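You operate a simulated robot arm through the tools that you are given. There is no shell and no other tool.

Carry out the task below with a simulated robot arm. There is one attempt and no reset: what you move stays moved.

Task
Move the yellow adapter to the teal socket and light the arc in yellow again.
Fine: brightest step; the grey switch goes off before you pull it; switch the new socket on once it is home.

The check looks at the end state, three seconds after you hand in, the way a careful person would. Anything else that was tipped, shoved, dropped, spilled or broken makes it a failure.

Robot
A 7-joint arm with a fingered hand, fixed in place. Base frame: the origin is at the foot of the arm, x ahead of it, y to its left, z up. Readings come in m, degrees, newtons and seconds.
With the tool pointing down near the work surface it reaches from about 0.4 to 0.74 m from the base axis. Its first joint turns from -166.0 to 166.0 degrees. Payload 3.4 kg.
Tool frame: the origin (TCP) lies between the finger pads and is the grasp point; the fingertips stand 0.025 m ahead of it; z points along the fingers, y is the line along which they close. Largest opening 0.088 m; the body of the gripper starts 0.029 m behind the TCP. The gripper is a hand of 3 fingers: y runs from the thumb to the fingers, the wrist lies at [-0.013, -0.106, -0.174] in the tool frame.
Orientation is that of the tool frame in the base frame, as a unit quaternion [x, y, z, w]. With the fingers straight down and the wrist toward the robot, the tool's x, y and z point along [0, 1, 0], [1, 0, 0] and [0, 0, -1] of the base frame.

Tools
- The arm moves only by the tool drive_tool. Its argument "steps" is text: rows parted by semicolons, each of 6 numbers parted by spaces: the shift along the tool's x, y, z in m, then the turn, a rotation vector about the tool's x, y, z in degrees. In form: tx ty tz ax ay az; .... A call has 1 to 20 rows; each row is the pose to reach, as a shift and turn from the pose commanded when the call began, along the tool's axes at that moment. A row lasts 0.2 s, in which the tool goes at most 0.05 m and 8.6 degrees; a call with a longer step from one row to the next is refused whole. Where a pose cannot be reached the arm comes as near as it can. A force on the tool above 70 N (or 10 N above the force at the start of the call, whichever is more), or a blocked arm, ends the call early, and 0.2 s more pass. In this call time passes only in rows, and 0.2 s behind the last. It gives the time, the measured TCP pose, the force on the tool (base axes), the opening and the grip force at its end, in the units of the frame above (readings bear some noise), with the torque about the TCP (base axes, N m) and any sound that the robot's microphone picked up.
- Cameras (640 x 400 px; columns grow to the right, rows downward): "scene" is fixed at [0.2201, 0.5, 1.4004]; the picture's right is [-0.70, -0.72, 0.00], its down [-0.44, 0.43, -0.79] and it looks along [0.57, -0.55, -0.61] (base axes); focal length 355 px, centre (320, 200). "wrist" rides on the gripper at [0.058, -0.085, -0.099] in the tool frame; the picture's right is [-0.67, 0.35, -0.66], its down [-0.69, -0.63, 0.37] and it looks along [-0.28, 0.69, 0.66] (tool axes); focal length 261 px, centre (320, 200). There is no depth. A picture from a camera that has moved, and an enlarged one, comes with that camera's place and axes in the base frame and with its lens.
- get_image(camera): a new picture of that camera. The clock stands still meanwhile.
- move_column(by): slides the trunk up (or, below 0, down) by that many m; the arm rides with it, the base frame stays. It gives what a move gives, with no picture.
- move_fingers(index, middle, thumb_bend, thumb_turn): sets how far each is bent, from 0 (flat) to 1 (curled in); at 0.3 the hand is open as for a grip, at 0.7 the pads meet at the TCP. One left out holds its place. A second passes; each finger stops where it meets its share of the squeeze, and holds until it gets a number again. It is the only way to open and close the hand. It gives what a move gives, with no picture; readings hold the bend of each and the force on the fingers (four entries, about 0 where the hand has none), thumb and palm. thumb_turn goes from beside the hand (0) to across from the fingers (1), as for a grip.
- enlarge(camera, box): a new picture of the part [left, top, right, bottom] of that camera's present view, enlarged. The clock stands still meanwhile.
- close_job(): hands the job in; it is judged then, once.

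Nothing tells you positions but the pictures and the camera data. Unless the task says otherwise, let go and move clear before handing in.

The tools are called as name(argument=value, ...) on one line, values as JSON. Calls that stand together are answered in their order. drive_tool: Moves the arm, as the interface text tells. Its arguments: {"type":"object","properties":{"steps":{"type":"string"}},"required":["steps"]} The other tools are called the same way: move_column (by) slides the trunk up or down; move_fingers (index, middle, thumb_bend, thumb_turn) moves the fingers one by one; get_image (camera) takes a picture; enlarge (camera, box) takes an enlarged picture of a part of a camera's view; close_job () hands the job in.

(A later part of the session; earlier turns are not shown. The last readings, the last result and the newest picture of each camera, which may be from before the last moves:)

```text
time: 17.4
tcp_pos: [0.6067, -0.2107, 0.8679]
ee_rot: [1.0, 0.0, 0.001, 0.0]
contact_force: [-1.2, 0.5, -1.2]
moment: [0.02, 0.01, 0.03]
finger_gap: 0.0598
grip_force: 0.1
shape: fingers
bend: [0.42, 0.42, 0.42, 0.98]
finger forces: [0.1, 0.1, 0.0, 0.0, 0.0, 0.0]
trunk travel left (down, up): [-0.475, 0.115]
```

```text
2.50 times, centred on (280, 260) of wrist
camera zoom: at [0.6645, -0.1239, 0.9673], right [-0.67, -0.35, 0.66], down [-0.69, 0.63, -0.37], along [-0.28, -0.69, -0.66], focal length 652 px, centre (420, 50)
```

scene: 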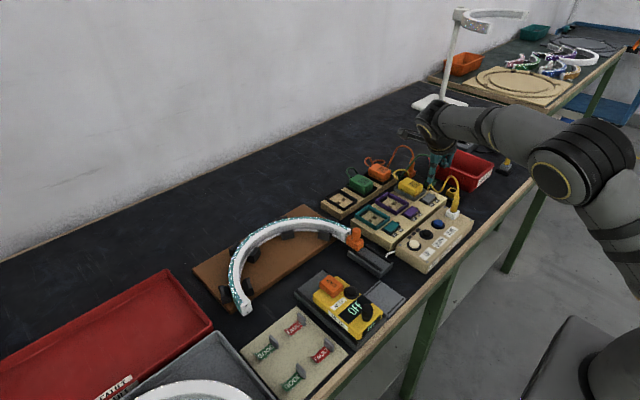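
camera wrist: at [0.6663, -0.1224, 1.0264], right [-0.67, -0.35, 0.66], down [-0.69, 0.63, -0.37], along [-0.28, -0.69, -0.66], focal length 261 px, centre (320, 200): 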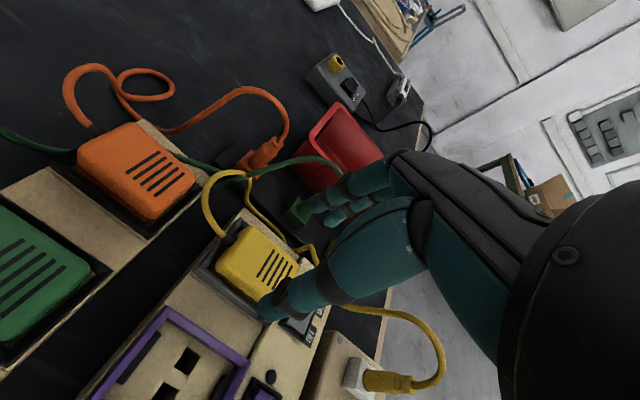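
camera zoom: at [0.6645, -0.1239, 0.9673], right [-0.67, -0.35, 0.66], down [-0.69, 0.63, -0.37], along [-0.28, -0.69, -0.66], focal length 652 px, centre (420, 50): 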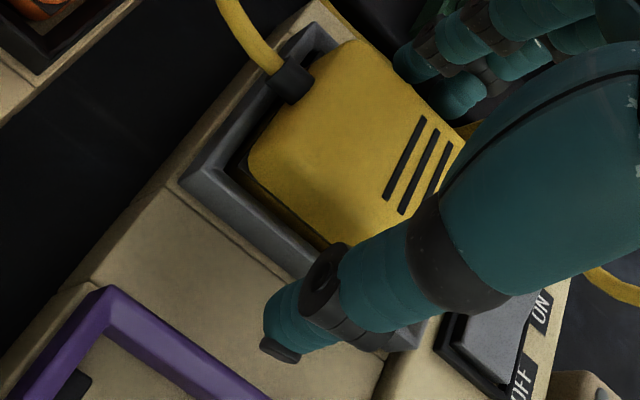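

The fingertips are still about 9 mm above the frame rim, with no contact. I'll go down a little more for a better grip depth.

drive_tool(steps="0 0 0.002 0 0 0; 0 0 0.004 0 0 0")

enlarge(camera="scene", box=[395, 165, 435, 205])

```text
time: 18.0
tcp_pos: [0.6058, -0.209, 0.8649]
ee_rot: [1.0, -0.001, 0.001, 0.0]
contact_force: [0.0, 0.4, 0.1]
moment: [0.0, -0.01, -0.02]
finger_gap: 0.0596
grip_force: 0.1
shape: fingers
bend: [0.42, 0.42, 0.42, 0.98]
finger forces: [0.0, 0.0, 0.0, 0.0, 0.0, 0.0]
trunk travel left (down, up): [-0.475, 0.115]
```

```text
10.00 times, centred on (415, 185) of scene
camera zoom: at [0.2201, 0.5, 1.4004], right [-0.7, -0.72, 0.0], down [-0.44, 0.43, -0.79], along [0.57, -0.55, -0.61], focal length 3546 px, centre (-630, 350)
```

zoom: 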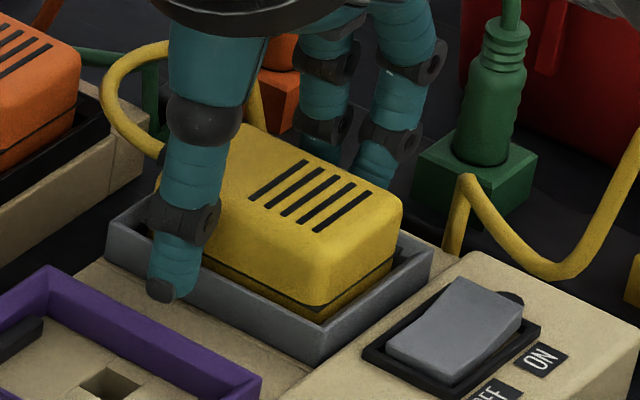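

drive_tool(steps="0 0.0015 0.0015 0 0 0; 0 0.0015 0.003 0 0 0")

move_fingers(index=0.47, middle=0.47, thumb_bend=0.47)

enlarge(camera="scene", box=[395, 165, 435, 205])

enlarge(camera="wrist", box=[200, 200, 380, 340])

```text
time: 18.6
tcp_pos: [0.6062, -0.2127, 0.8605]
ee_rot: [1.0, 0.0, 0.001, 0.0]
contact_force: [0.0, 0.7, 0.2]
moment: [0.02, -0.04, -0.02]
finger_gap: 0.06
grip_force: 0.0
shape: fingers
bend: [0.42, 0.42, 0.42, 0.98]
finger forces: [0.0, 0.1, 0.0, 0.1, 0.0, 0.0]
trunk travel left (down, up): [-0.475, 0.115]
```

```text
time: 19.6
tcp_pos: [0.6068, -0.2127, 0.8609]
ee_rot: [1.0, 0.0, 0.0, 0.0]
contact_force: [-0.6, -2.1, 0.7]
moment: [-0.09, 0.02, 0.03]
finger_gap: 0.0508
grip_force: 1.5
shape: fingers
bend: [0.45, 0.45, 0.47, 0.98]
finger forces: [1.5, 1.7, 0.0, 0.0, 0.0, 0.0]
trunk travel left (down, up): [-0.475, 0.115]
```

```text
10.00 times, centred on (415, 185) of scene
camera zoom: at [0.2201, 0.5, 1.4004], right [-0.7, -0.72, 0.0], down [-0.44, 0.43, -0.79], along [0.57, -0.55, -0.61], focal length 3546 px, centre (-630, 350)
```

zoom: 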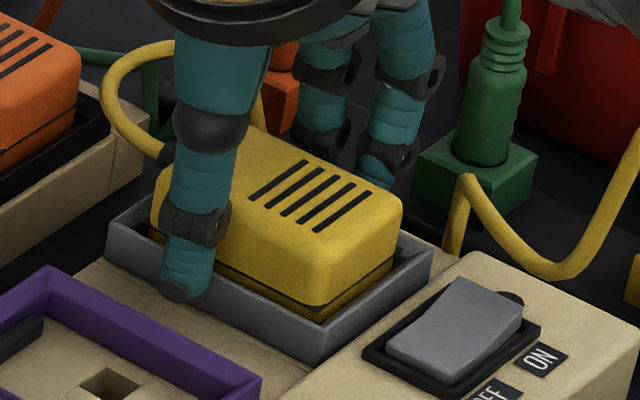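

```text
2.86 times, centred on (290, 270) of wrist
camera zoom: at [0.6642, -0.1261, 0.9606], right [-0.67, -0.35, 0.66], down [-0.69, 0.63, -0.37], along [-0.28, -0.69, -0.66], focal length 745 px, centre (406, 0)
```

zoom: 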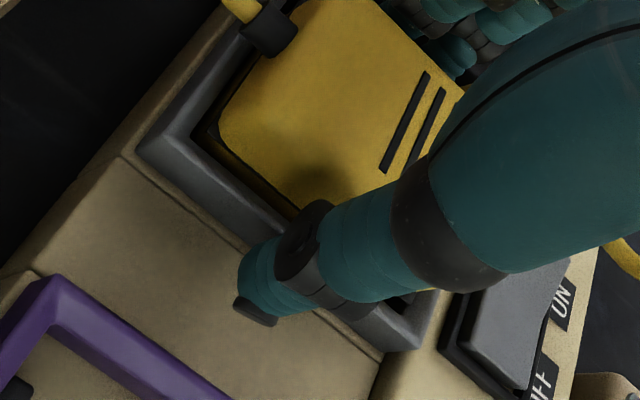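

The two fingers stopped early, at about the frame's outer edge, so their tips are just below the rim. I'll open a little, rise 4 mm and close again.

move_fingers(index=0.42, middle=0.42, thumb_bend=0.44)

drive_tool(steps="0 0 -0.002 0 0 0; 0 0 -0.0045 0 0 0")

move_fingers(index=0.47, middle=0.47, thumb_bend=0.47)

```text
time: 20.6
tcp_pos: [0.6077, -0.2127, 0.8622]
ee_rot: [1.0, 0.0, 0.001, 0.0]
contact_force: [-0.1, 0.4, -0.1]
moment: [0.03, 0.02, -0.01]
finger_gap: 0.0565
grip_force: 0.1
shape: fingers
bend: [0.42, 0.42, 0.44, 0.98]
finger forces: [0.1, 0.1, 0.1, 0.0, 0.1, 0.0]
trunk travel left (down, up): [-0.475, 0.115]
```

```text
time: 21.2
tcp_pos: [0.6062, -0.211, 0.8665]
ee_rot: [1.0, 0.0, 0.0, 0.0]
contact_force: [-0.1, 0.0, 0.2]
moment: [-0.01, 0.03, -0.01]
finger_gap: 0.0566
grip_force: 0.1
shape: fingers
bend: [0.42, 0.42, 0.44, 0.98]
finger forces: [0.0, 0.0, 0.1, 0.1, 0.0, 0.0]
trunk travel left (down, up): [-0.475, 0.115]
```

```text
time: 22.2
tcp_pos: [0.6051, -0.2109, 0.866]
ee_rot: [1.0, 0.0, -0.001, 0.001]
contact_force: [0.1, 0.0, 0.3]
moment: [0.01, 0.0, -0.02]
finger_gap: 0.0487
grip_force: 0.1
shape: fingers
bend: [0.47, 0.47, 0.47, 0.98]
finger forces: [0.0, 0.1, 0.0, 0.0, 0.0, 0.1]
trunk travel left (down, up): [-0.475, 0.115]
```

At this height there's no contact at 0.47, so the tips clear the rim. I'll close onto the adapter.

move_fingers(index=0.51, middle=0.51, thumb_bend=0.51)

enlarge(camera="scene", box=[395, 165, 435, 205])

enlarge(camera="wrist", box=[200, 200, 380, 340])

```text
time: 23.2
tcp_pos: [0.6065, -0.2108, 0.8666]
ee_rot: [1.0, 0.0, 0.0, 0.001]
contact_force: [0.4, -3.6, 2.3]
moment: [-0.14, 0.03, 0.02]
finger_gap: 0.041
grip_force: 1.5
shape: fingers
bend: [0.5, 0.49, 0.51, 0.98]
finger forces: [0.8, 2.3, 0.0, 0.0, 0.0, 0.0]
trunk travel left (down, up): [-0.475, 0.115]
```

```text
10.00 times, centred on (415, 185) of scene
camera zoom: at [0.2201, 0.5, 1.4004], right [-0.7, -0.72, 0.0], down [-0.44, 0.43, -0.79], along [0.57, -0.55, -0.61], focal length 3546 px, centre (-630, 350)
```

zoom: 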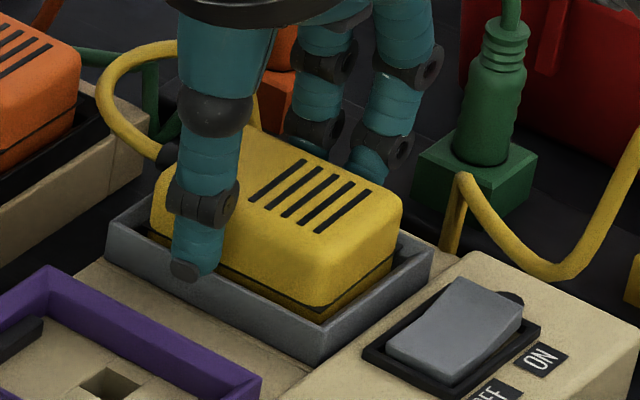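

```text
2.86 times, centred on (290, 270) of wrist
camera zoom: at [0.6641, -0.1256, 0.9658], right [-0.67, -0.35, 0.66], down [-0.69, 0.63, -0.37], along [-0.28, -0.69, -0.66], focal length 745 px, centre (406, 0)
```

zoom: 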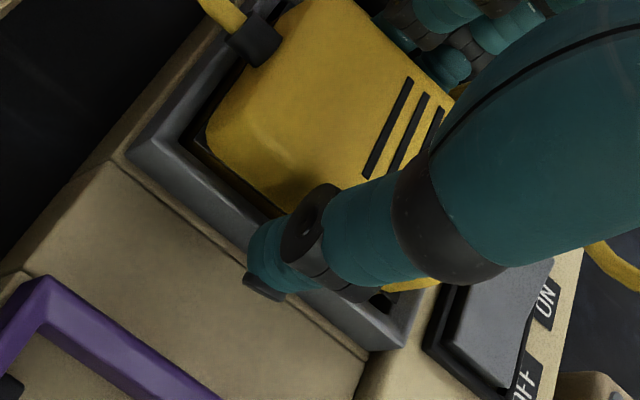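

The fingers touch first, with a slight upward force, so they may be grazing the rim. I'll reopen slightly, rise 2 mm, re-centre by about 2 mm and close on both sides.

move_fingers(index=0.46, middle=0.46, thumb_bend=0.47)

drive_tool(steps="0 0.001 -0.001 0 0 0; 0 0.002 -0.002 0 0 0")

move_fingers(index=0.53, middle=0.53, thumb_bend=0.53)

```text
time: 24.2
tcp_pos: [0.6068, -0.2117, 0.8667]
ee_rot: [1.0, 0.0, 0.0, -0.001]
contact_force: [0.3, -0.5, 0.7]
moment: [-0.02, -0.02, -0.03]
finger_gap: 0.0486
grip_force: 0.0
shape: fingers
bend: [0.46, 0.46, 0.47, 0.98]
finger forces: [0.1, 0.1, 0.1, 0.1, 0.0, 0.1]
trunk travel left (down, up): [-0.475, 0.115]
```

```text
time: 24.8
tcp_pos: [0.6068, -0.2126, 0.8668]
ee_rot: [1.0, 0.0, 0.0, 0.0]
contact_force: [0.7, 0.4, -0.9]
moment: [0.0, 0.0, 0.01]
finger_gap: 0.0487
grip_force: 0.2
shape: fingers
bend: [0.46, 0.46, 0.47, 0.98]
finger forces: [0.0, 0.1, 0.1, 0.1, 0.0, 0.1]
trunk travel left (down, up): [-0.475, 0.115]
```

```text
time: 25.8
tcp_pos: [0.6061, -0.2143, 0.8675]
ee_rot: [1.0, 0.0, -0.001, 0.0]
contact_force: [-0.1, -2.5, 0.9]
moment: [-0.07, 0.0, -0.02]
finger_gap: 0.0367
grip_force: 1.5
shape: fingers
bend: [0.52, 0.52, 0.53, 0.98]
finger forces: [1.1, 1.0, 0.0, 0.0, 0.0, 0.1]
trunk travel left (down, up): [-0.475, 0.115]
```

move_fingers(thumb_bend=0.57)

enlarge(camera="scene", box=[395, 165, 435, 205])

enlarge(camera="wrist", box=[200, 200, 380, 340])

```text
time: 26.8
tcp_pos: [0.6061, -0.2135, 0.8674]
ee_rot: [1.0, -0.001, 0.0, -0.001]
contact_force: [-0.2, -1.5, -0.2]
moment: [-0.04, 0.01, 0.0]
finger_gap: 0.0354
grip_force: 1.8
shape: fingers
bend: [0.51, 0.52, 0.54, 0.98]
finger forces: [1.2, 1.1, 0.0, 0.0, 1.0, 0.0]
trunk travel left (down, up): [-0.475, 0.115]
```

```text
10.00 times, centred on (415, 185) of scene
camera zoom: at [0.2201, 0.5, 1.4004], right [-0.7, -0.72, 0.0], down [-0.44, 0.43, -0.79], along [0.57, -0.55, -0.61], focal length 3546 px, centre (-630, 350)
```

zoom: 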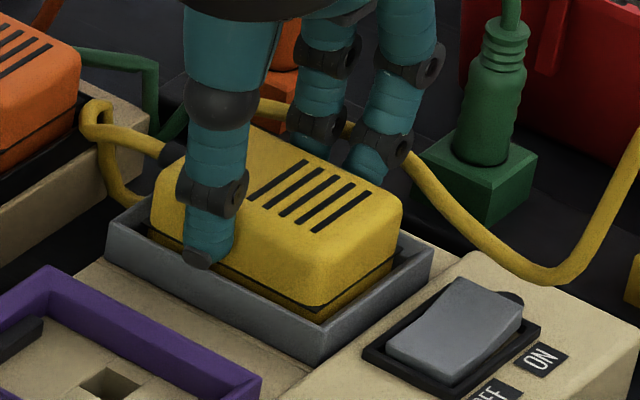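

```text
2.86 times, centred on (290, 270) of wrist
camera zoom: at [0.664, -0.1273, 0.967], right [-0.67, -0.35, 0.66], down [-0.69, 0.63, -0.37], along [-0.28, -0.69, -0.66], focal length 745 px, centre (406, 0)
```

zoom: 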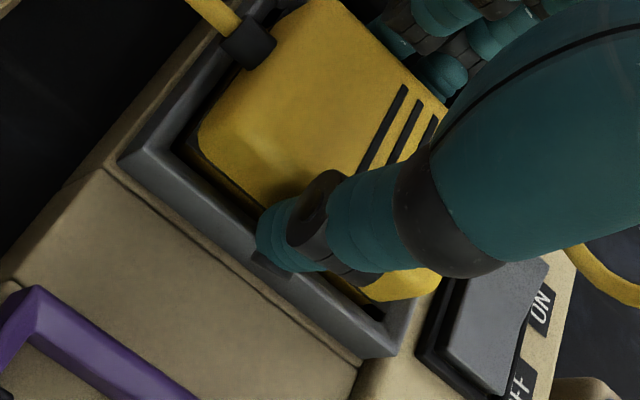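

All three digits are on the adapter, but with a light squeeze. I'll tighten the grip.

move_fingers(index=0.6, middle=0.6, thumb_bend=0.62)

```text
time: 27.8
tcp_pos: [0.6056, -0.2144, 0.8668]
ee_rot: [1.0, 0.001, 0.001, 0.0]
contact_force: [-1.5, -5.5, 1.0]
moment: [-0.13, 0.04, 0.0]
finger_gap: 0.0333
grip_force: 7.7
shape: fingers
bend: [0.53, 0.55, 0.56, 0.97]
finger forces: [5.1, 4.7, 0.0, 0.0, 4.6, 0.0]
trunk travel left (down, up): [-0.475, 0.115]
```

move_fingers(index=0.64, middle=0.64, thumb_bend=0.75)

enlarge(camera="scene", box=[395, 165, 435, 205])

```text
time: 28.8
tcp_pos: [0.6063, -0.2134, 0.8678]
ee_rot: [1.0, 0.0, 0.001, 0.0]
contact_force: [-3.3, -2.3, -0.4]
moment: [-0.07, 0.1, 0.05]
finger_gap: 0.0321
grip_force: 15.1
shape: fingers
bend: [0.52, 0.55, 0.59, 0.97]
finger forces: [8.4, 8.0, 0.1, 0.0, 14.4, 0.0]
trunk travel left (down, up): [-0.475, 0.115]
```

```text
10.00 times, centred on (415, 185) of scene
camera zoom: at [0.2201, 0.5, 1.4004], right [-0.7, -0.72, 0.0], down [-0.44, 0.43, -0.79], along [0.57, -0.55, -0.61], focal length 3546 px, centre (-630, 350)
```

zoom: 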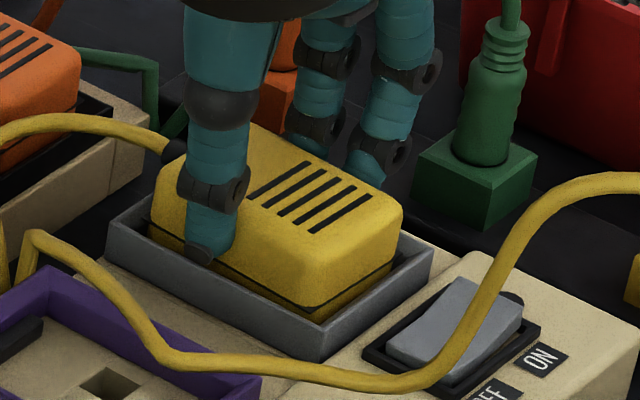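

The yellow cable has changed its path and now runs on the +y side of the adapter. I'll look at the whole scene before pulling.

get_image(camera="scene")

enlarge(camera="scene", box=[370, 145, 490, 245])

get_image(camera="wrist")

```text
taken
```

scene: 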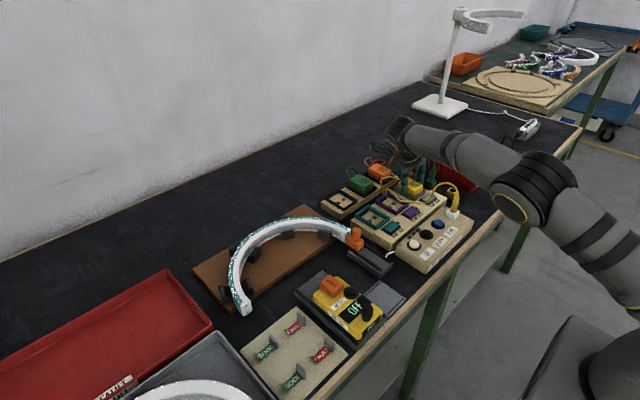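

```text
4.00 times, centred on (430, 195) of scene
camera zoom: at [0.2201, 0.5, 1.4004], right [-0.7, -0.72, 0.0], down [-0.44, 0.43, -0.79], along [0.57, -0.55, -0.61], focal length 1418 px, centre (-120, 220)
```

zoom: 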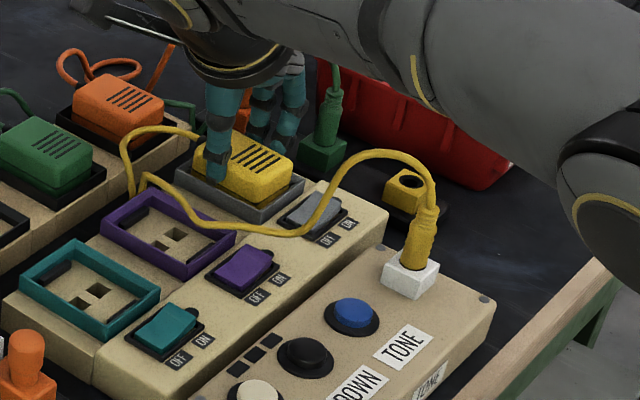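

```text
taken
camera wrist: at [0.6637, -0.1273, 0.9671], right [-0.67, -0.35, 0.66], down [-0.69, 0.63, -0.37], along [-0.28, -0.69, -0.66], focal length 261 px, centre (320, 200)
```

wrist: 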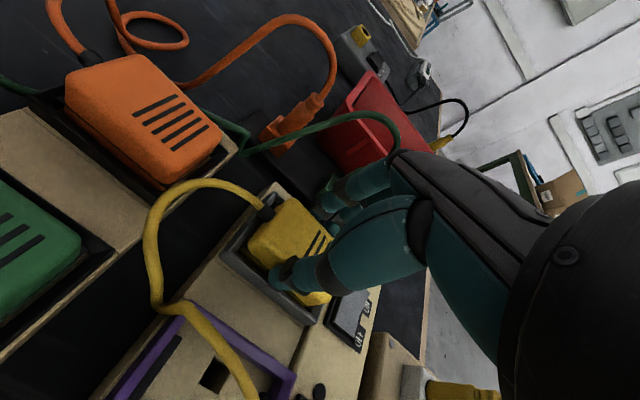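

The grip is firm at 15 N, and the cable now drapes to the +y side with slack. I'll pull straight up in small steps.

drive_tool(steps="0 0 -0.002 0 0 0; 0 0 -0.004 0 0 0; 0 0 -0.006 0 0 0; 0 0 -0.008 0 0 0")

enlarge(camera="scene", box=[385, 155, 445, 205])

```text
time: 29.8
tcp_pos: [0.6061, -0.2124, 0.876]
ee_rot: [1.0, 0.002, 0.0, 0.0]
contact_force: [-1.5, -0.9, -2.0]
moment: [-0.01, 0.06, 0.06]
finger_gap: 0.0318
grip_force: 14.7
shape: fingers
bend: [0.52, 0.55, 0.59, 0.97]
finger forces: [8.2, 7.4, 0.0, 0.1, 14.3, 0.0]
trunk travel left (down, up): [-0.475, 0.115]
```

```text
8.00 times, centred on (415, 180) of scene
camera zoom: at [0.2201, 0.5, 1.4004], right [-0.7, -0.72, 0.0], down [-0.44, 0.43, -0.79], along [0.57, -0.55, -0.61], focal length 2837 px, centre (-440, 360)
```

zoom: 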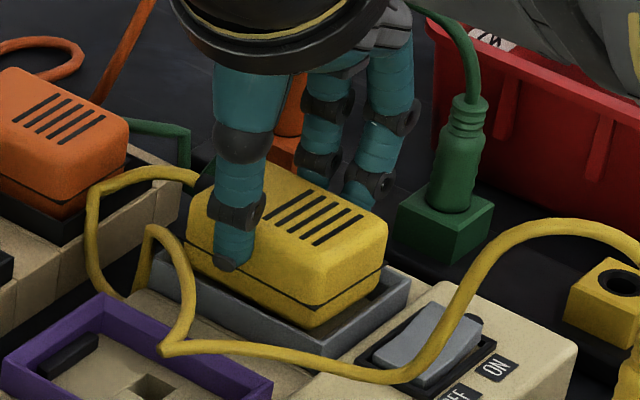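

The adapter is coming up with the hand. I'll keep lifting until it is well clear of the frame.

drive_tool(steps="0 0 -0.003 0 0 0; 0 0 -0.007 0 0 0; 0 0 -0.012 0 0 0; 0 0 -0.02 0 0 0; 0 0 -0.03 0 0 0; 0 0 -0.04 0 0 0; 0 0 -0.05 0 0 0")

enlarge(camera="scene", box=[370, 135, 470, 225])

get_image(camera="wrist")

```text
time: 31.4
tcp_pos: [0.6056, -0.214, 0.9261]
ee_rot: [1.0, 0.001, 0.001, 0.0]
contact_force: [-0.3, 0.1, -0.1]
moment: [0.03, -0.01, -0.01]
finger_gap: 0.0324
grip_force: 14.5
shape: fingers
bend: [0.52, 0.56, 0.6, 0.95]
finger forces: [8.2, 6.2, 0.1, 0.1, 14.2, 0.0]
trunk travel left (down, up): [-0.475, 0.115]
```

```text
4.44 times, centred on (420, 180) of scene
camera zoom: at [0.2201, 0.5, 1.4004], right [-0.7, -0.72, 0.0], down [-0.44, 0.43, -0.79], along [0.57, -0.55, -0.61], focal length 1576 px, centre (-124, 289)
```

zoom: 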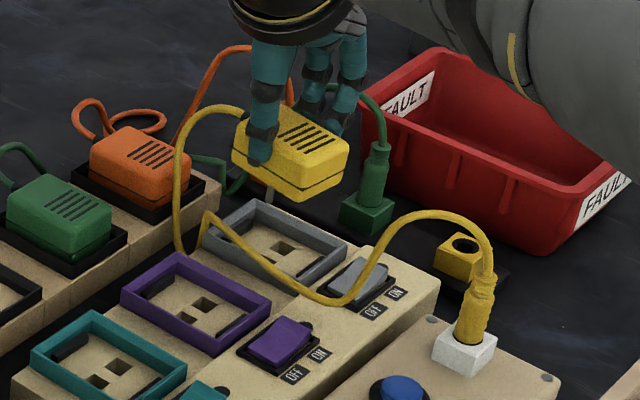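

```text
taken
camera wrist: at [0.664, -0.1275, 1.0252], right [-0.67, -0.35, 0.66], down [-0.69, 0.63, -0.37], along [-0.29, -0.69, -0.66], focal length 261 px, centre (320, 200)
```

wrist: 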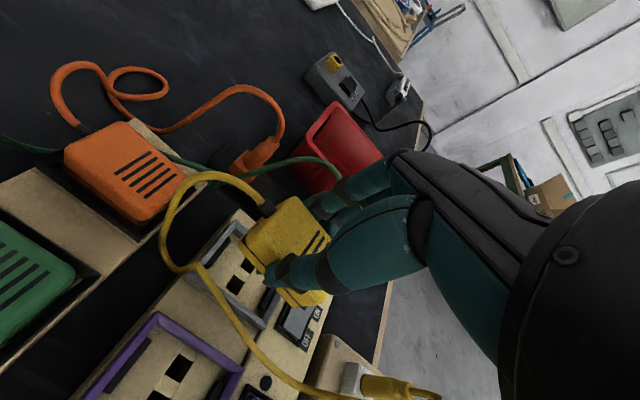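

The adapter is out and hanging level, with its prongs clear. I'll record how the grey frame looks in the wrist camera from this aligned position, so I can line the teal frame up the same way.

enlarge(camera="wrist", box=[160, 200, 320, 300])

enlarge(camera="scene", box=[400, 150, 440, 190])

enlarge(camera="scene", box=[340, 190, 420, 270])

```text
4.00 times, centred on (240, 250) of wrist
camera zoom: at [0.664, -0.1275, 1.0252], right [-0.67, -0.35, 0.66], down [-0.69, 0.63, -0.37], along [-0.29, -0.69, -0.66], focal length 1043 px, centre (640, 0)
```

zoom: 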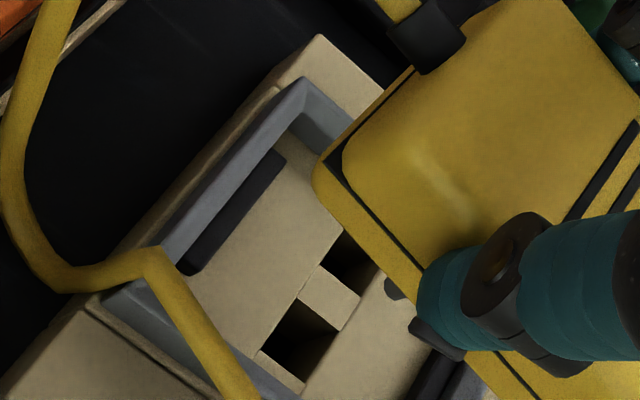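

```text
10.00 times, centred on (420, 170) of scene
camera zoom: at [0.2201, 0.5, 1.4004], right [-0.7, -0.72, 0.0], down [-0.44, 0.43, -0.79], along [0.57, -0.55, -0.61], focal length 3546 px, centre (-680, 500)
```

zoom: 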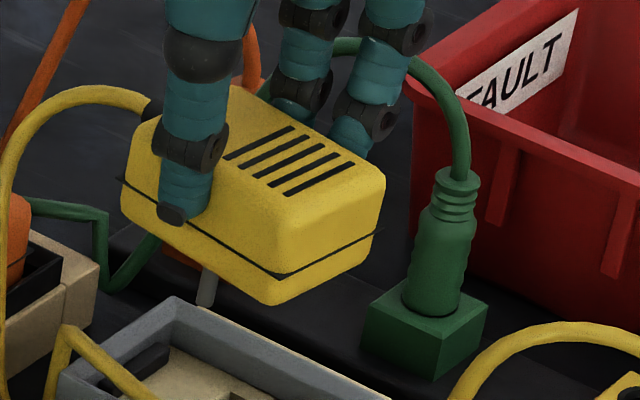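

```text
5.00 times, centred on (380, 230) of scene
camera zoom: at [0.2201, 0.5, 1.4004], right [-0.7, -0.72, 0.0], down [-0.44, 0.43, -0.79], along [0.57, -0.55, -0.61], focal length 1773 px, centre (20, 50)
```

zoom: 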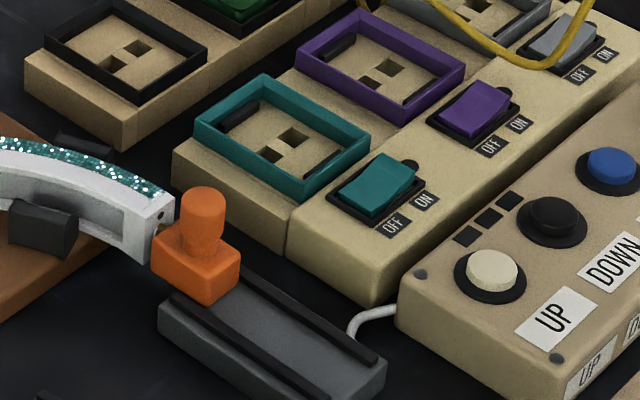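

The adapter seems to have yawed a few degrees in the grip, since one finger is bent further than the other. I'll measure that more closely before moving it.

enlarge(camera="scene", box=[408, 155, 440, 183])

enlarge(camera="wrist", box=[230, 190, 340, 310])

```text
14.29 times, centred on (424, 169) of scene
camera zoom: at [0.2201, 0.5, 1.4004], right [-0.7, -0.72, 0.0], down [-0.44, 0.43, -0.79], along [0.57, -0.55, -0.61], focal length 5066 px, centre (-1166, 643)
```

zoom: 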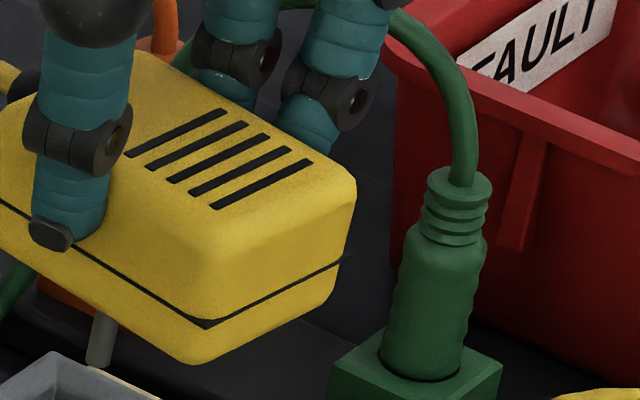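

```text
3.33 times, centred on (285, 250) of wrist
camera zoom: at [0.664, -0.1275, 1.0252], right [-0.67, -0.35, 0.66], down [-0.69, 0.63, -0.37], along [-0.29, -0.69, -0.66], focal length 869 px, centre (437, 33)
```

zoom: 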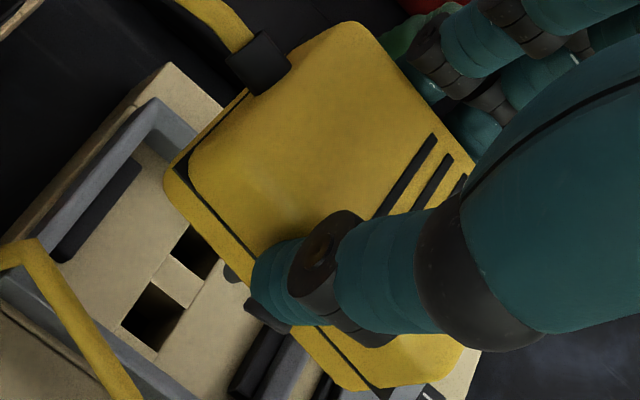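

The adapter is yawed about 7° clockwise seen from above, relative to the sockets. I'll counter-rotate the hand by 7.5° while carrying the adapter over to the teal socket at this height.

drive_tool(steps="0 -0.02 0 0 0 -1.5; 0 -0.05 0 0 0 -3; 0 -0.08 0 0 0 -4.5; 0 -0.11 0 0 0 -6; 0 -0.14 0 0 0 -7.5; 0 -0.16 0 0 0 -7.5")

get_image(camera="wrist")

enlarge(camera="scene", box=[340, 150, 460, 260])

```text
time: 32.8
tcp_pos: [0.6056, -0.0542, 0.9265]
ee_rot: [0.998, 0.066, -0.001, 0.0]
contact_force: [-0.2, 0.0, 0.0]
moment: [0.0, 0.0, 0.01]
finger_gap: 0.0324
grip_force: 14.7
shape: fingers
bend: [0.52, 0.56, 0.6, 0.95]
finger forces: [8.2, 6.1, 0.1, 0.1, 14.5, 0.0]
trunk travel left (down, up): [-0.475, 0.115]
```

```text
taken
camera wrist: at [0.6518, 0.0388, 1.0269], right [-0.62, -0.43, 0.66], down [-0.76, 0.53, -0.37], along [-0.19, -0.73, -0.66], focal length 261 px, centre (320, 200)
```

wrist: 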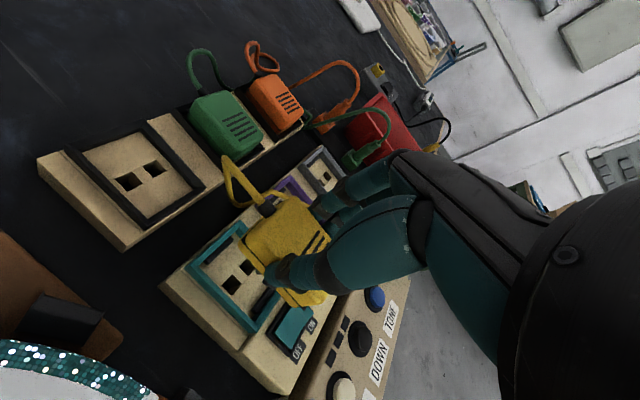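

```text
3.64 times, centred on (400, 205) of scene
camera zoom: at [0.2201, 0.5, 1.4004], right [-0.7, -0.72, 0.0], down [-0.44, 0.43, -0.79], along [0.57, -0.55, -0.61], focal length 1290 px, centre (29, 182)
```

zoom: 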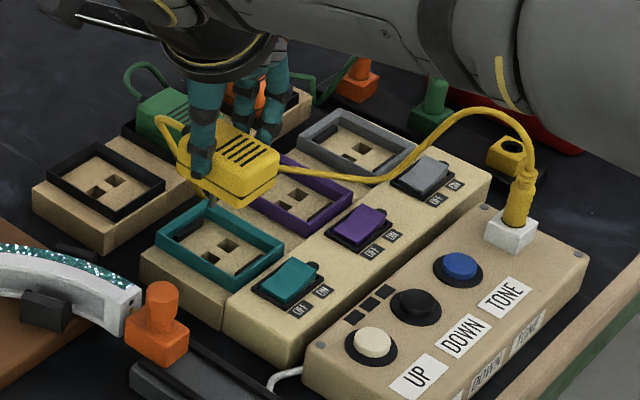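

The adapter is near the teal socket and the cable is trailing freely. I'll check the alignment and yaw in close-ups.

enlarge(camera="scene", box=[370, 180, 420, 230])

enlarge(camera="wrist", box=[170, 180, 350, 330])

```text
8.00 times, centred on (395, 205) of scene
camera zoom: at [0.2201, 0.5, 1.4004], right [-0.7, -0.72, 0.0], down [-0.44, 0.43, -0.79], along [0.57, -0.55, -0.61], focal length 2837 px, centre (-280, 160)
```

zoom: 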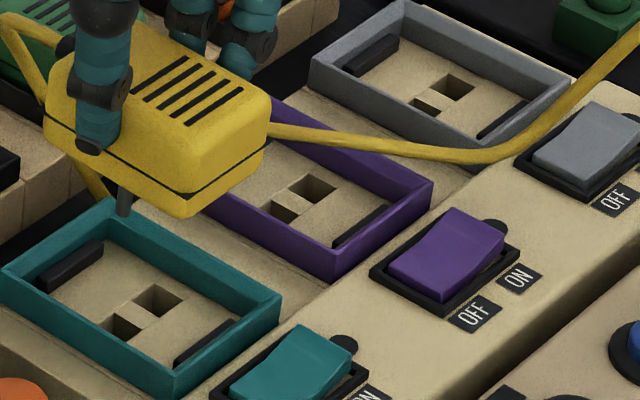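

```text
2.67 times, centred on (260, 255) of wrist
camera zoom: at [0.6518, 0.0388, 1.0269], right [-0.62, -0.43, 0.66], down [-0.76, 0.53, -0.37], along [-0.19, -0.73, -0.66], focal length 695 px, centre (480, 53)
```

zoom: 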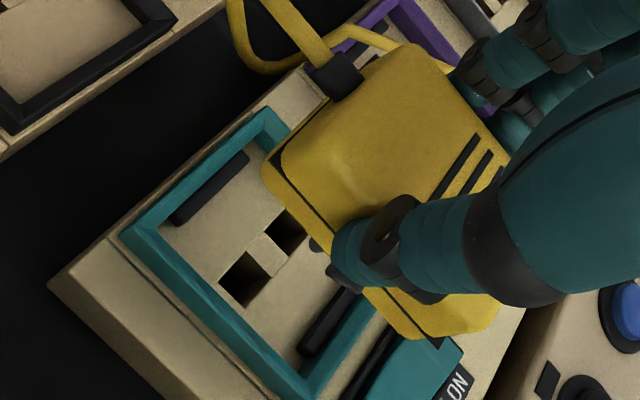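

The yaw is now within about 2° of the socket axes, and the lateral offset is about 1–2 mm. I'll lower to just above the frame, where parallax is smaller, and re-check.

drive_tool(steps="0 0 0.008 0 0 0; 0 0 0.016 0 0 0; 0 0 0.022 0 0 0")

enlarge(camera="scene", box=[370, 190, 410, 230])

enlarge(camera="wrist", box=[190, 190, 350, 320])

```text
time: 33.6
tcp_pos: [0.6049, -0.0532, 0.9042]
ee_rot: [0.998, 0.066, 0.0, 0.0]
contact_force: [0.6, 0.1, -0.3]
moment: [0.05, 0.02, 0.0]
finger_gap: 0.0325
grip_force: 14.2
shape: fingers
bend: [0.52, 0.56, 0.6, 0.95]
finger forces: [8.2, 6.2, 0.1, 0.1, 14.3, 0.0]
trunk travel left (down, up): [-0.475, 0.115]
```

```text
10.00 times, centred on (390, 210) of scene
camera zoom: at [0.2201, 0.5, 1.4004], right [-0.7, -0.72, 0.0], down [-0.44, 0.43, -0.79], along [0.57, -0.55, -0.61], focal length 3546 px, centre (-380, 100)
```

zoom: 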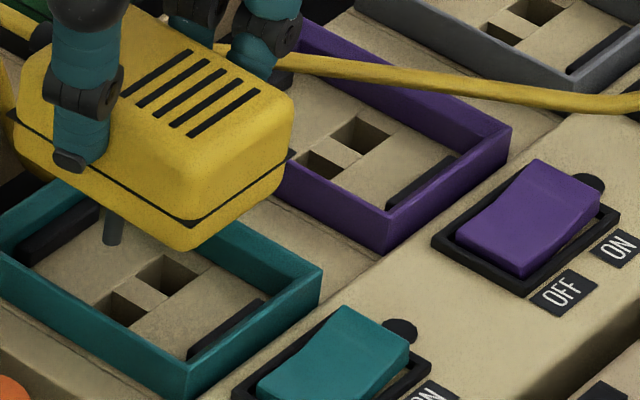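

```text
3.08 times, centred on (270, 255) of wrist
camera zoom: at [0.6521, 0.0396, 1.004], right [-0.62, -0.43, 0.66], down [-0.76, 0.53, -0.37], along [-0.19, -0.73, -0.66], focal length 802 px, centre (474, 31)
```

zoom: 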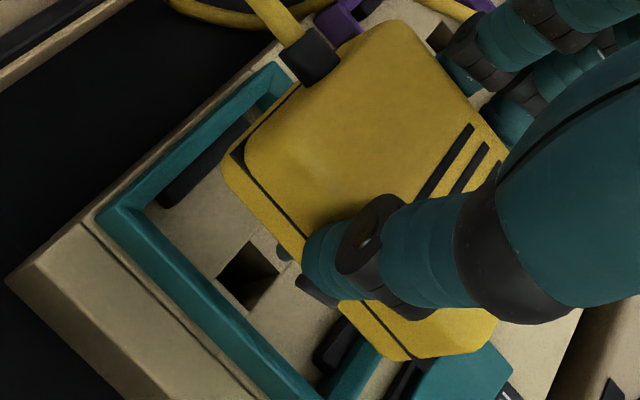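

The offset is within about 1–2 mm and roughly 2° of yaw remains. I'll zoom in further to check the adapter's tilt and the position of its prongs.

enlarge(camera="scene", box=[376, 192, 404, 212])

enlarge(camera="wrist", box=[235, 215, 315, 315])

enlarge(camera="scene", box=[366, 200, 398, 228])

```text
16.00 times, centred on (390, 202) of scene
camera zoom: at [0.2201, 0.5, 1.4004], right [-0.7, -0.72, 0.0], down [-0.44, 0.43, -0.79], along [0.57, -0.55, -0.61], focal length 5674 px, centre (-800, 168)
```

zoom: 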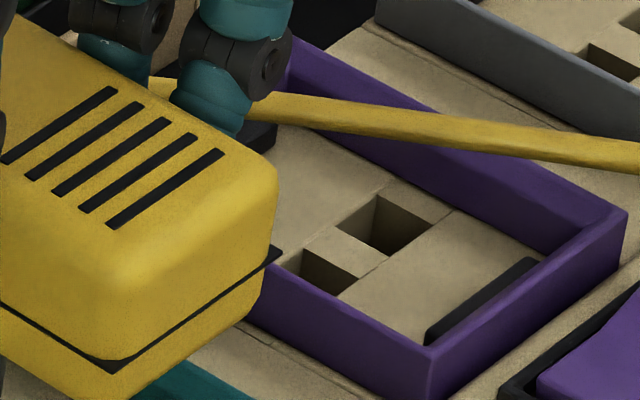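

```text
4.00 times, centred on (275, 265) of wrist
camera zoom: at [0.6521, 0.0396, 1.004], right [-0.62, -0.43, 0.66], down [-0.76, 0.53, -0.37], along [-0.19, -0.73, -0.66], focal length 1043 px, centre (500, -60)
```

zoom: 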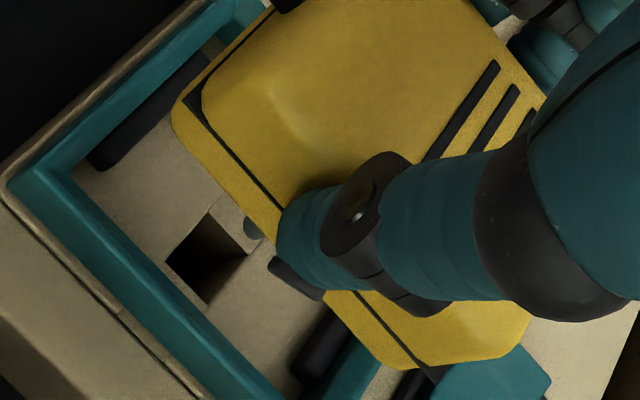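

```text
14.29 times, centred on (382, 214) of scene
camera zoom: at [0.2201, 0.5, 1.4004], right [-0.7, -0.72, 0.0], down [-0.44, 0.43, -0.79], along [0.57, -0.55, -0.61], focal length 5066 px, centre (-566, 0)
```

zoom: 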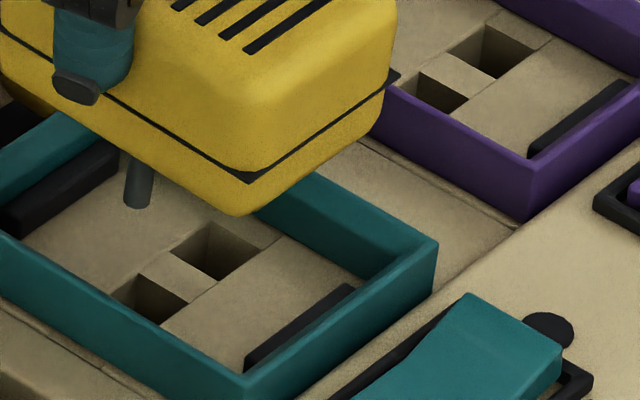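

The prongs are about 2–3 mm too far in +x relative to the holes, and about 2.4° of yaw remains. I'll correct both and lower until the prong tips are just above the socket floor.

drive_tool(steps="-0.001 0 0 0 0 -1.2; -0.002 0.0003 0 0 0 -2.4; -0.002 0.0003 0.005 0 0 -2.4; -0.002 0.0003 0.01 0 0 -2.4")

enlarge(camera="wrist", box=[225, 205, 325, 305])

enlarge(camera="scene", box=[366, 200, 398, 228])

```text
time: 34.6
tcp_pos: [0.6047, -0.0546, 0.8927]
ee_rot: [0.996, 0.088, 0.001, 0.001]
contact_force: [0.2, -0.1, -1.9]
moment: [0.0, 0.01, -0.01]
finger_gap: 0.0323
grip_force: 14.1
shape: fingers
bend: [0.52, 0.56, 0.6, 0.95]
finger forces: [8.3, 6.2, 0.0, 0.0, 14.4, 0.0]
trunk travel left (down, up): [-0.475, 0.115]
```

```text
4.00 times, centred on (275, 255) of wrist
camera zoom: at [0.6463, 0.0408, 0.9931], right [-0.6, -0.46, 0.66], down [-0.78, 0.5, -0.37], along [-0.16, -0.73, -0.66], focal length 1043 px, centre (500, -20)
```

zoom: 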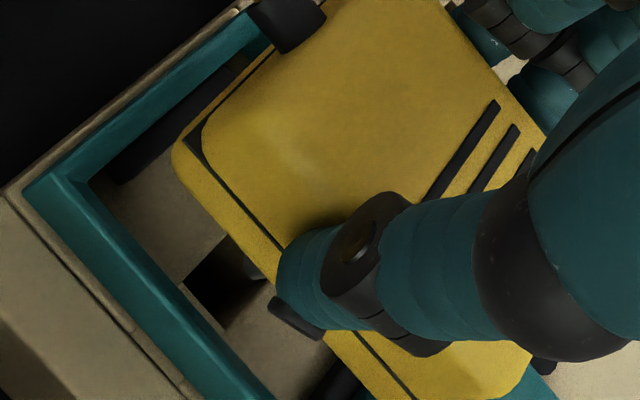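

```text
14.29 times, centred on (382, 214) of scene
camera zoom: at [0.2201, 0.5, 1.4004], right [-0.7, -0.72, 0.0], down [-0.44, 0.43, -0.79], along [0.57, -0.55, -0.61], focal length 5066 px, centre (-566, 0)
```

zoom: 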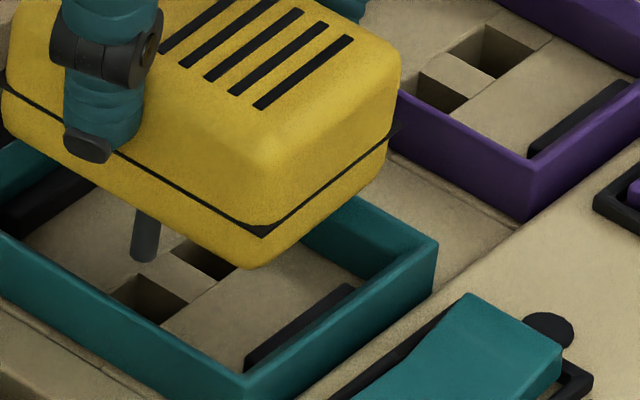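

The prong tip lines up with its hole to within about 1 mm and the yaw is close to zero. I'll go down slowly and watch the force.

drive_tool(steps="-0.0006 0.0005 0.002 0 0 0; -0.0006 0.0005 0.004 0 0 0; -0.0006 0.0005 0.006 0 0 0; -0.0006 0.0005 0.008 0 0 0")

enlarge(camera="scene", box=[366, 200, 398, 228])

enlarge(camera="wrist", box=[225, 205, 325, 305])

```text
time: 35.6
tcp_pos: [0.6044, -0.056, 0.8855]
ee_rot: [0.996, 0.088, -0.001, 0.0]
contact_force: [0.5, -0.4, -1.2]
moment: [0.0, 0.01, -0.03]
finger_gap: 0.032
grip_force: 14.5
shape: fingers
bend: [0.52, 0.56, 0.6, 0.95]
finger forces: [8.2, 6.3, 0.0, 0.1, 14.4, 0.0]
trunk travel left (down, up): [-0.475, 0.115]
```

```text
14.29 times, centred on (382, 214) of scene
camera zoom: at [0.2201, 0.5, 1.4004], right [-0.7, -0.72, 0.0], down [-0.44, 0.43, -0.79], along [0.57, -0.55, -0.61], focal length 5066 px, centre (-566, 0)
```

zoom: 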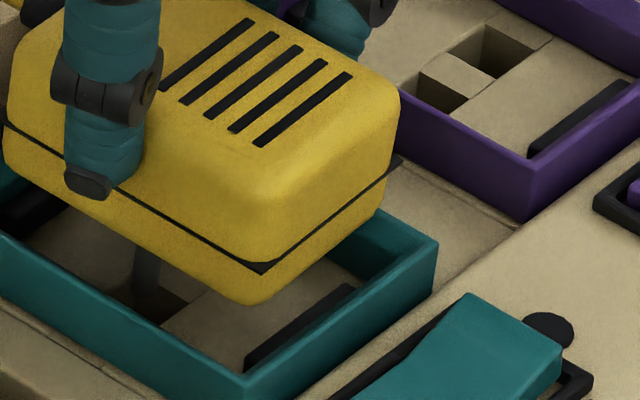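

```text
4.00 times, centred on (275, 255) of wrist
camera zoom: at [0.6459, 0.0403, 0.9851], right [-0.6, -0.46, 0.66], down [-0.78, 0.5, -0.37], along [-0.16, -0.73, -0.66], focal length 1043 px, centre (500, -20)
```

zoom: 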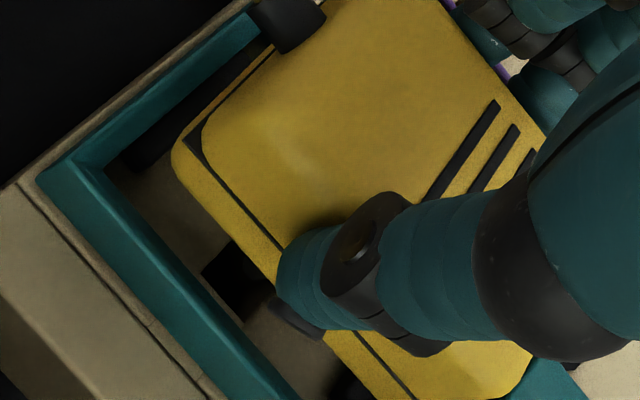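

The prong appears to be entering its hole. I'll continue in small steps.

drive_tool(steps="0 0 0.0015 0 0 0; 0 0 0.003 0 0 0; 0 0 0.0045 0 0 0")

enlarge(camera="scene", box=[366, 200, 398, 228])

```text
time: 36.4
tcp_pos: [0.6044, -0.0534, 0.8807]
ee_rot: [0.996, 0.087, 0.0, 0.0]
contact_force: [-0.8, 0.0, -0.8]
moment: [0.01, -0.01, -0.03]
finger_gap: 0.0323
grip_force: 13.8
shape: fingers
bend: [0.52, 0.56, 0.6, 0.95]
finger forces: [8.2, 6.2, 0.0, 0.0, 14.4, 0.1]
trunk travel left (down, up): [-0.475, 0.115]
```

```text
14.29 times, centred on (382, 214) of scene
camera zoom: at [0.2201, 0.5, 1.4004], right [-0.7, -0.72, 0.0], down [-0.44, 0.43, -0.79], along [0.57, -0.55, -0.61], focal length 5066 px, centre (-566, 0)
```

zoom: 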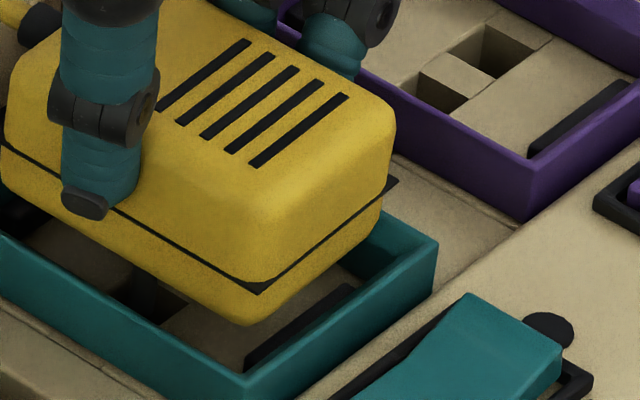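

There's no resistance and the prongs are in their holes. I'll keep lowering the adapter into the frame.

drive_tool(steps="0 0 0.0015 0 0 0; 0 0 0.003 0 0 0; 0 0 0.0045 0 0 0")

enlarge(camera="scene", box=[366, 200, 398, 228])

enlarge(camera="wrist", box=[225, 205, 325, 305])

```text
time: 37.2
tcp_pos: [0.6033, -0.0547, 0.876]
ee_rot: [0.996, 0.087, -0.001, -0.001]
contact_force: [-0.7, -0.5, -0.3]
moment: [-0.01, -0.02, -0.01]
finger_gap: 0.0324
grip_force: 14.0
shape: fingers
bend: [0.52, 0.56, 0.6, 0.95]
finger forces: [8.2, 6.1, 0.0, 0.0, 14.4, 0.0]
trunk travel left (down, up): [-0.475, 0.115]
```

```text
14.29 times, centred on (382, 214) of scene
camera zoom: at [0.2201, 0.5, 1.4004], right [-0.7, -0.72, 0.0], down [-0.44, 0.43, -0.79], along [0.57, -0.55, -0.61], focal length 5066 px, centre (-566, 0)
```

zoom: 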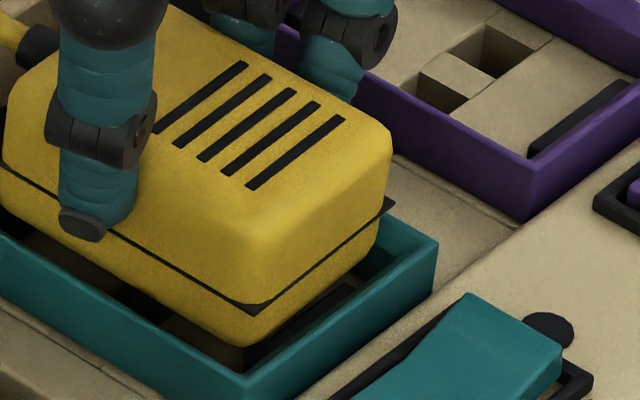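

```text
4.00 times, centred on (275, 255) of wrist
camera zoom: at [0.6462, 0.0401, 0.9757], right [-0.6, -0.46, 0.66], down [-0.78, 0.5, -0.37], along [-0.16, -0.73, -0.66], focal length 1043 px, centre (500, -20)
```

zoom: 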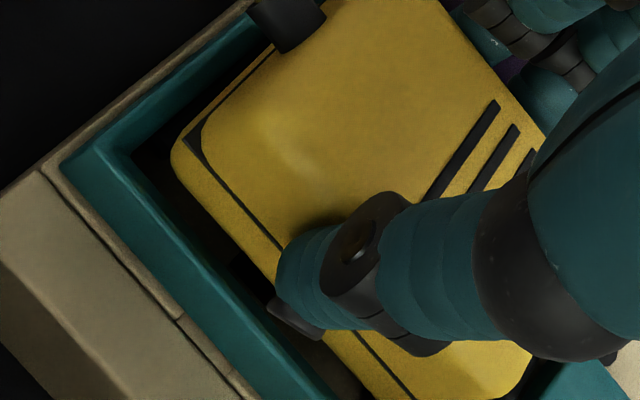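

Still no contact force with the prongs well inside the holes, so the alignment is good. I'll trim 1° of yaw and press down gently to seat it.

drive_tool(steps="0 0 0.0015 0 0 1; 0 0 0.003 0 0 1")

drive_tool(steps="0 0 0.0015 0 0 0; 0 0 0.003 0 0 0")

enlarge(camera="scene", box=[366, 196, 398, 224])

enlarge(camera="wrist", box=[225, 205, 325, 305])

```text
time: 37.8
tcp_pos: [0.6043, -0.0539, 0.8749]
ee_rot: [0.997, 0.078, 0.0, 0.0]
contact_force: [1.0, 0.4, -1.4]
moment: [-0.01, -0.01, -0.02]
finger_gap: 0.0325
grip_force: 14.4
shape: fingers
bend: [0.52, 0.56, 0.6, 0.95]
finger forces: [8.1, 6.2, 0.0, 0.0, 14.4, 0.0]
trunk travel left (down, up): [-0.475, 0.115]
```

```text
time: 38.4
tcp_pos: [0.6049, -0.0542, 0.8702]
ee_rot: [0.997, 0.077, -0.001, 0.0]
contact_force: [-0.8, 0.1, -0.9]
moment: [-0.02, 0.0, 0.04]
finger_gap: 0.0322
grip_force: 15.1
shape: fingers
bend: [0.52, 0.56, 0.6, 0.95]
finger forces: [8.2, 6.5, 0.0, 0.0, 14.8, 0.1]
trunk travel left (down, up): [-0.475, 0.115]
```

```text
14.29 times, centred on (382, 210) of scene
camera zoom: at [0.2201, 0.5, 1.4004], right [-0.7, -0.72, 0.0], down [-0.44, 0.43, -0.79], along [0.57, -0.55, -0.61], focal length 5066 px, centre (-566, 57)
```

zoom: 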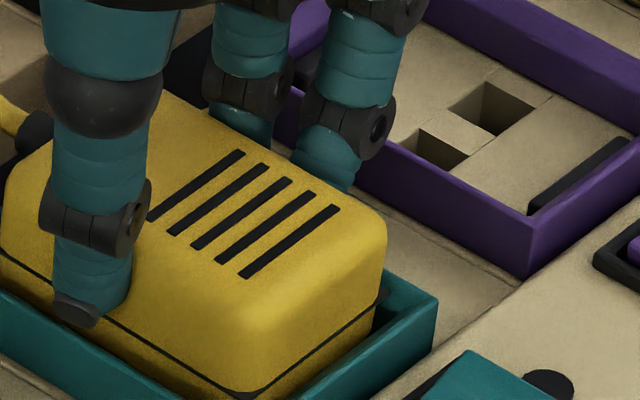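

```text
4.00 times, centred on (275, 255) of wrist
camera zoom: at [0.6477, 0.0398, 0.9693], right [-0.61, -0.45, 0.66], down [-0.78, 0.52, -0.36], along [-0.17, -0.73, -0.66], focal length 1043 px, centre (500, -20)
```

zoom: 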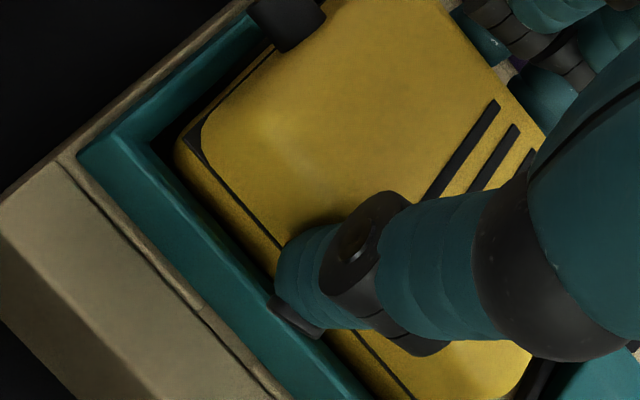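

drive_tool(steps="0 0 0.001 0 0 0; 0 0 0.002 0 0 0")

drive_tool(steps="0 0 0.001 0 0 0; 0 0 0.002 0 0 0")

enlarge(camera="scene", box=[366, 200, 398, 228])

```text
time: 39.0
tcp_pos: [0.6039, -0.0546, 0.8684]
ee_rot: [0.997, 0.078, 0.0, 0.0]
contact_force: [0.3, 0.5, 0.4]
moment: [0.03, 0.05, 0.0]
finger_gap: 0.0322
grip_force: 14.9
shape: fingers
bend: [0.52, 0.56, 0.6, 0.95]
finger forces: [8.1, 6.3, 0.0, 0.0, 15.0, 0.0]
trunk travel left (down, up): [-0.475, 0.115]
```

```text
time: 39.6
tcp_pos: [0.6028, -0.0544, 0.8683]
ee_rot: [0.997, 0.079, 0.001, 0.0]
contact_force: [0.1, 1.9, 7.5]
moment: [0.03, 0.0, 0.0]
finger_gap: 0.0322
grip_force: 14.8
shape: fingers
bend: [0.52, 0.57, 0.6, 0.95]
finger forces: [7.6, 6.2, 0.0, 0.0, 15.7, 0.0]
trunk travel left (down, up): [-0.475, 0.115]
```

```text
14.29 times, centred on (382, 214) of scene
camera zoom: at [0.2201, 0.5, 1.4004], right [-0.7, -0.72, 0.0], down [-0.44, 0.43, -0.79], along [0.57, -0.55, -0.61], focal length 5066 px, centre (-566, 0)
```

zoom: 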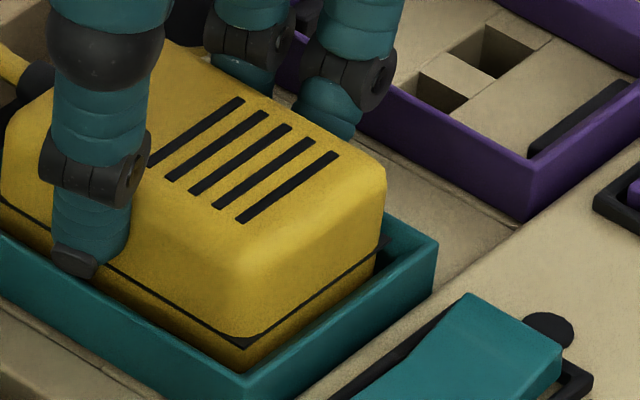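

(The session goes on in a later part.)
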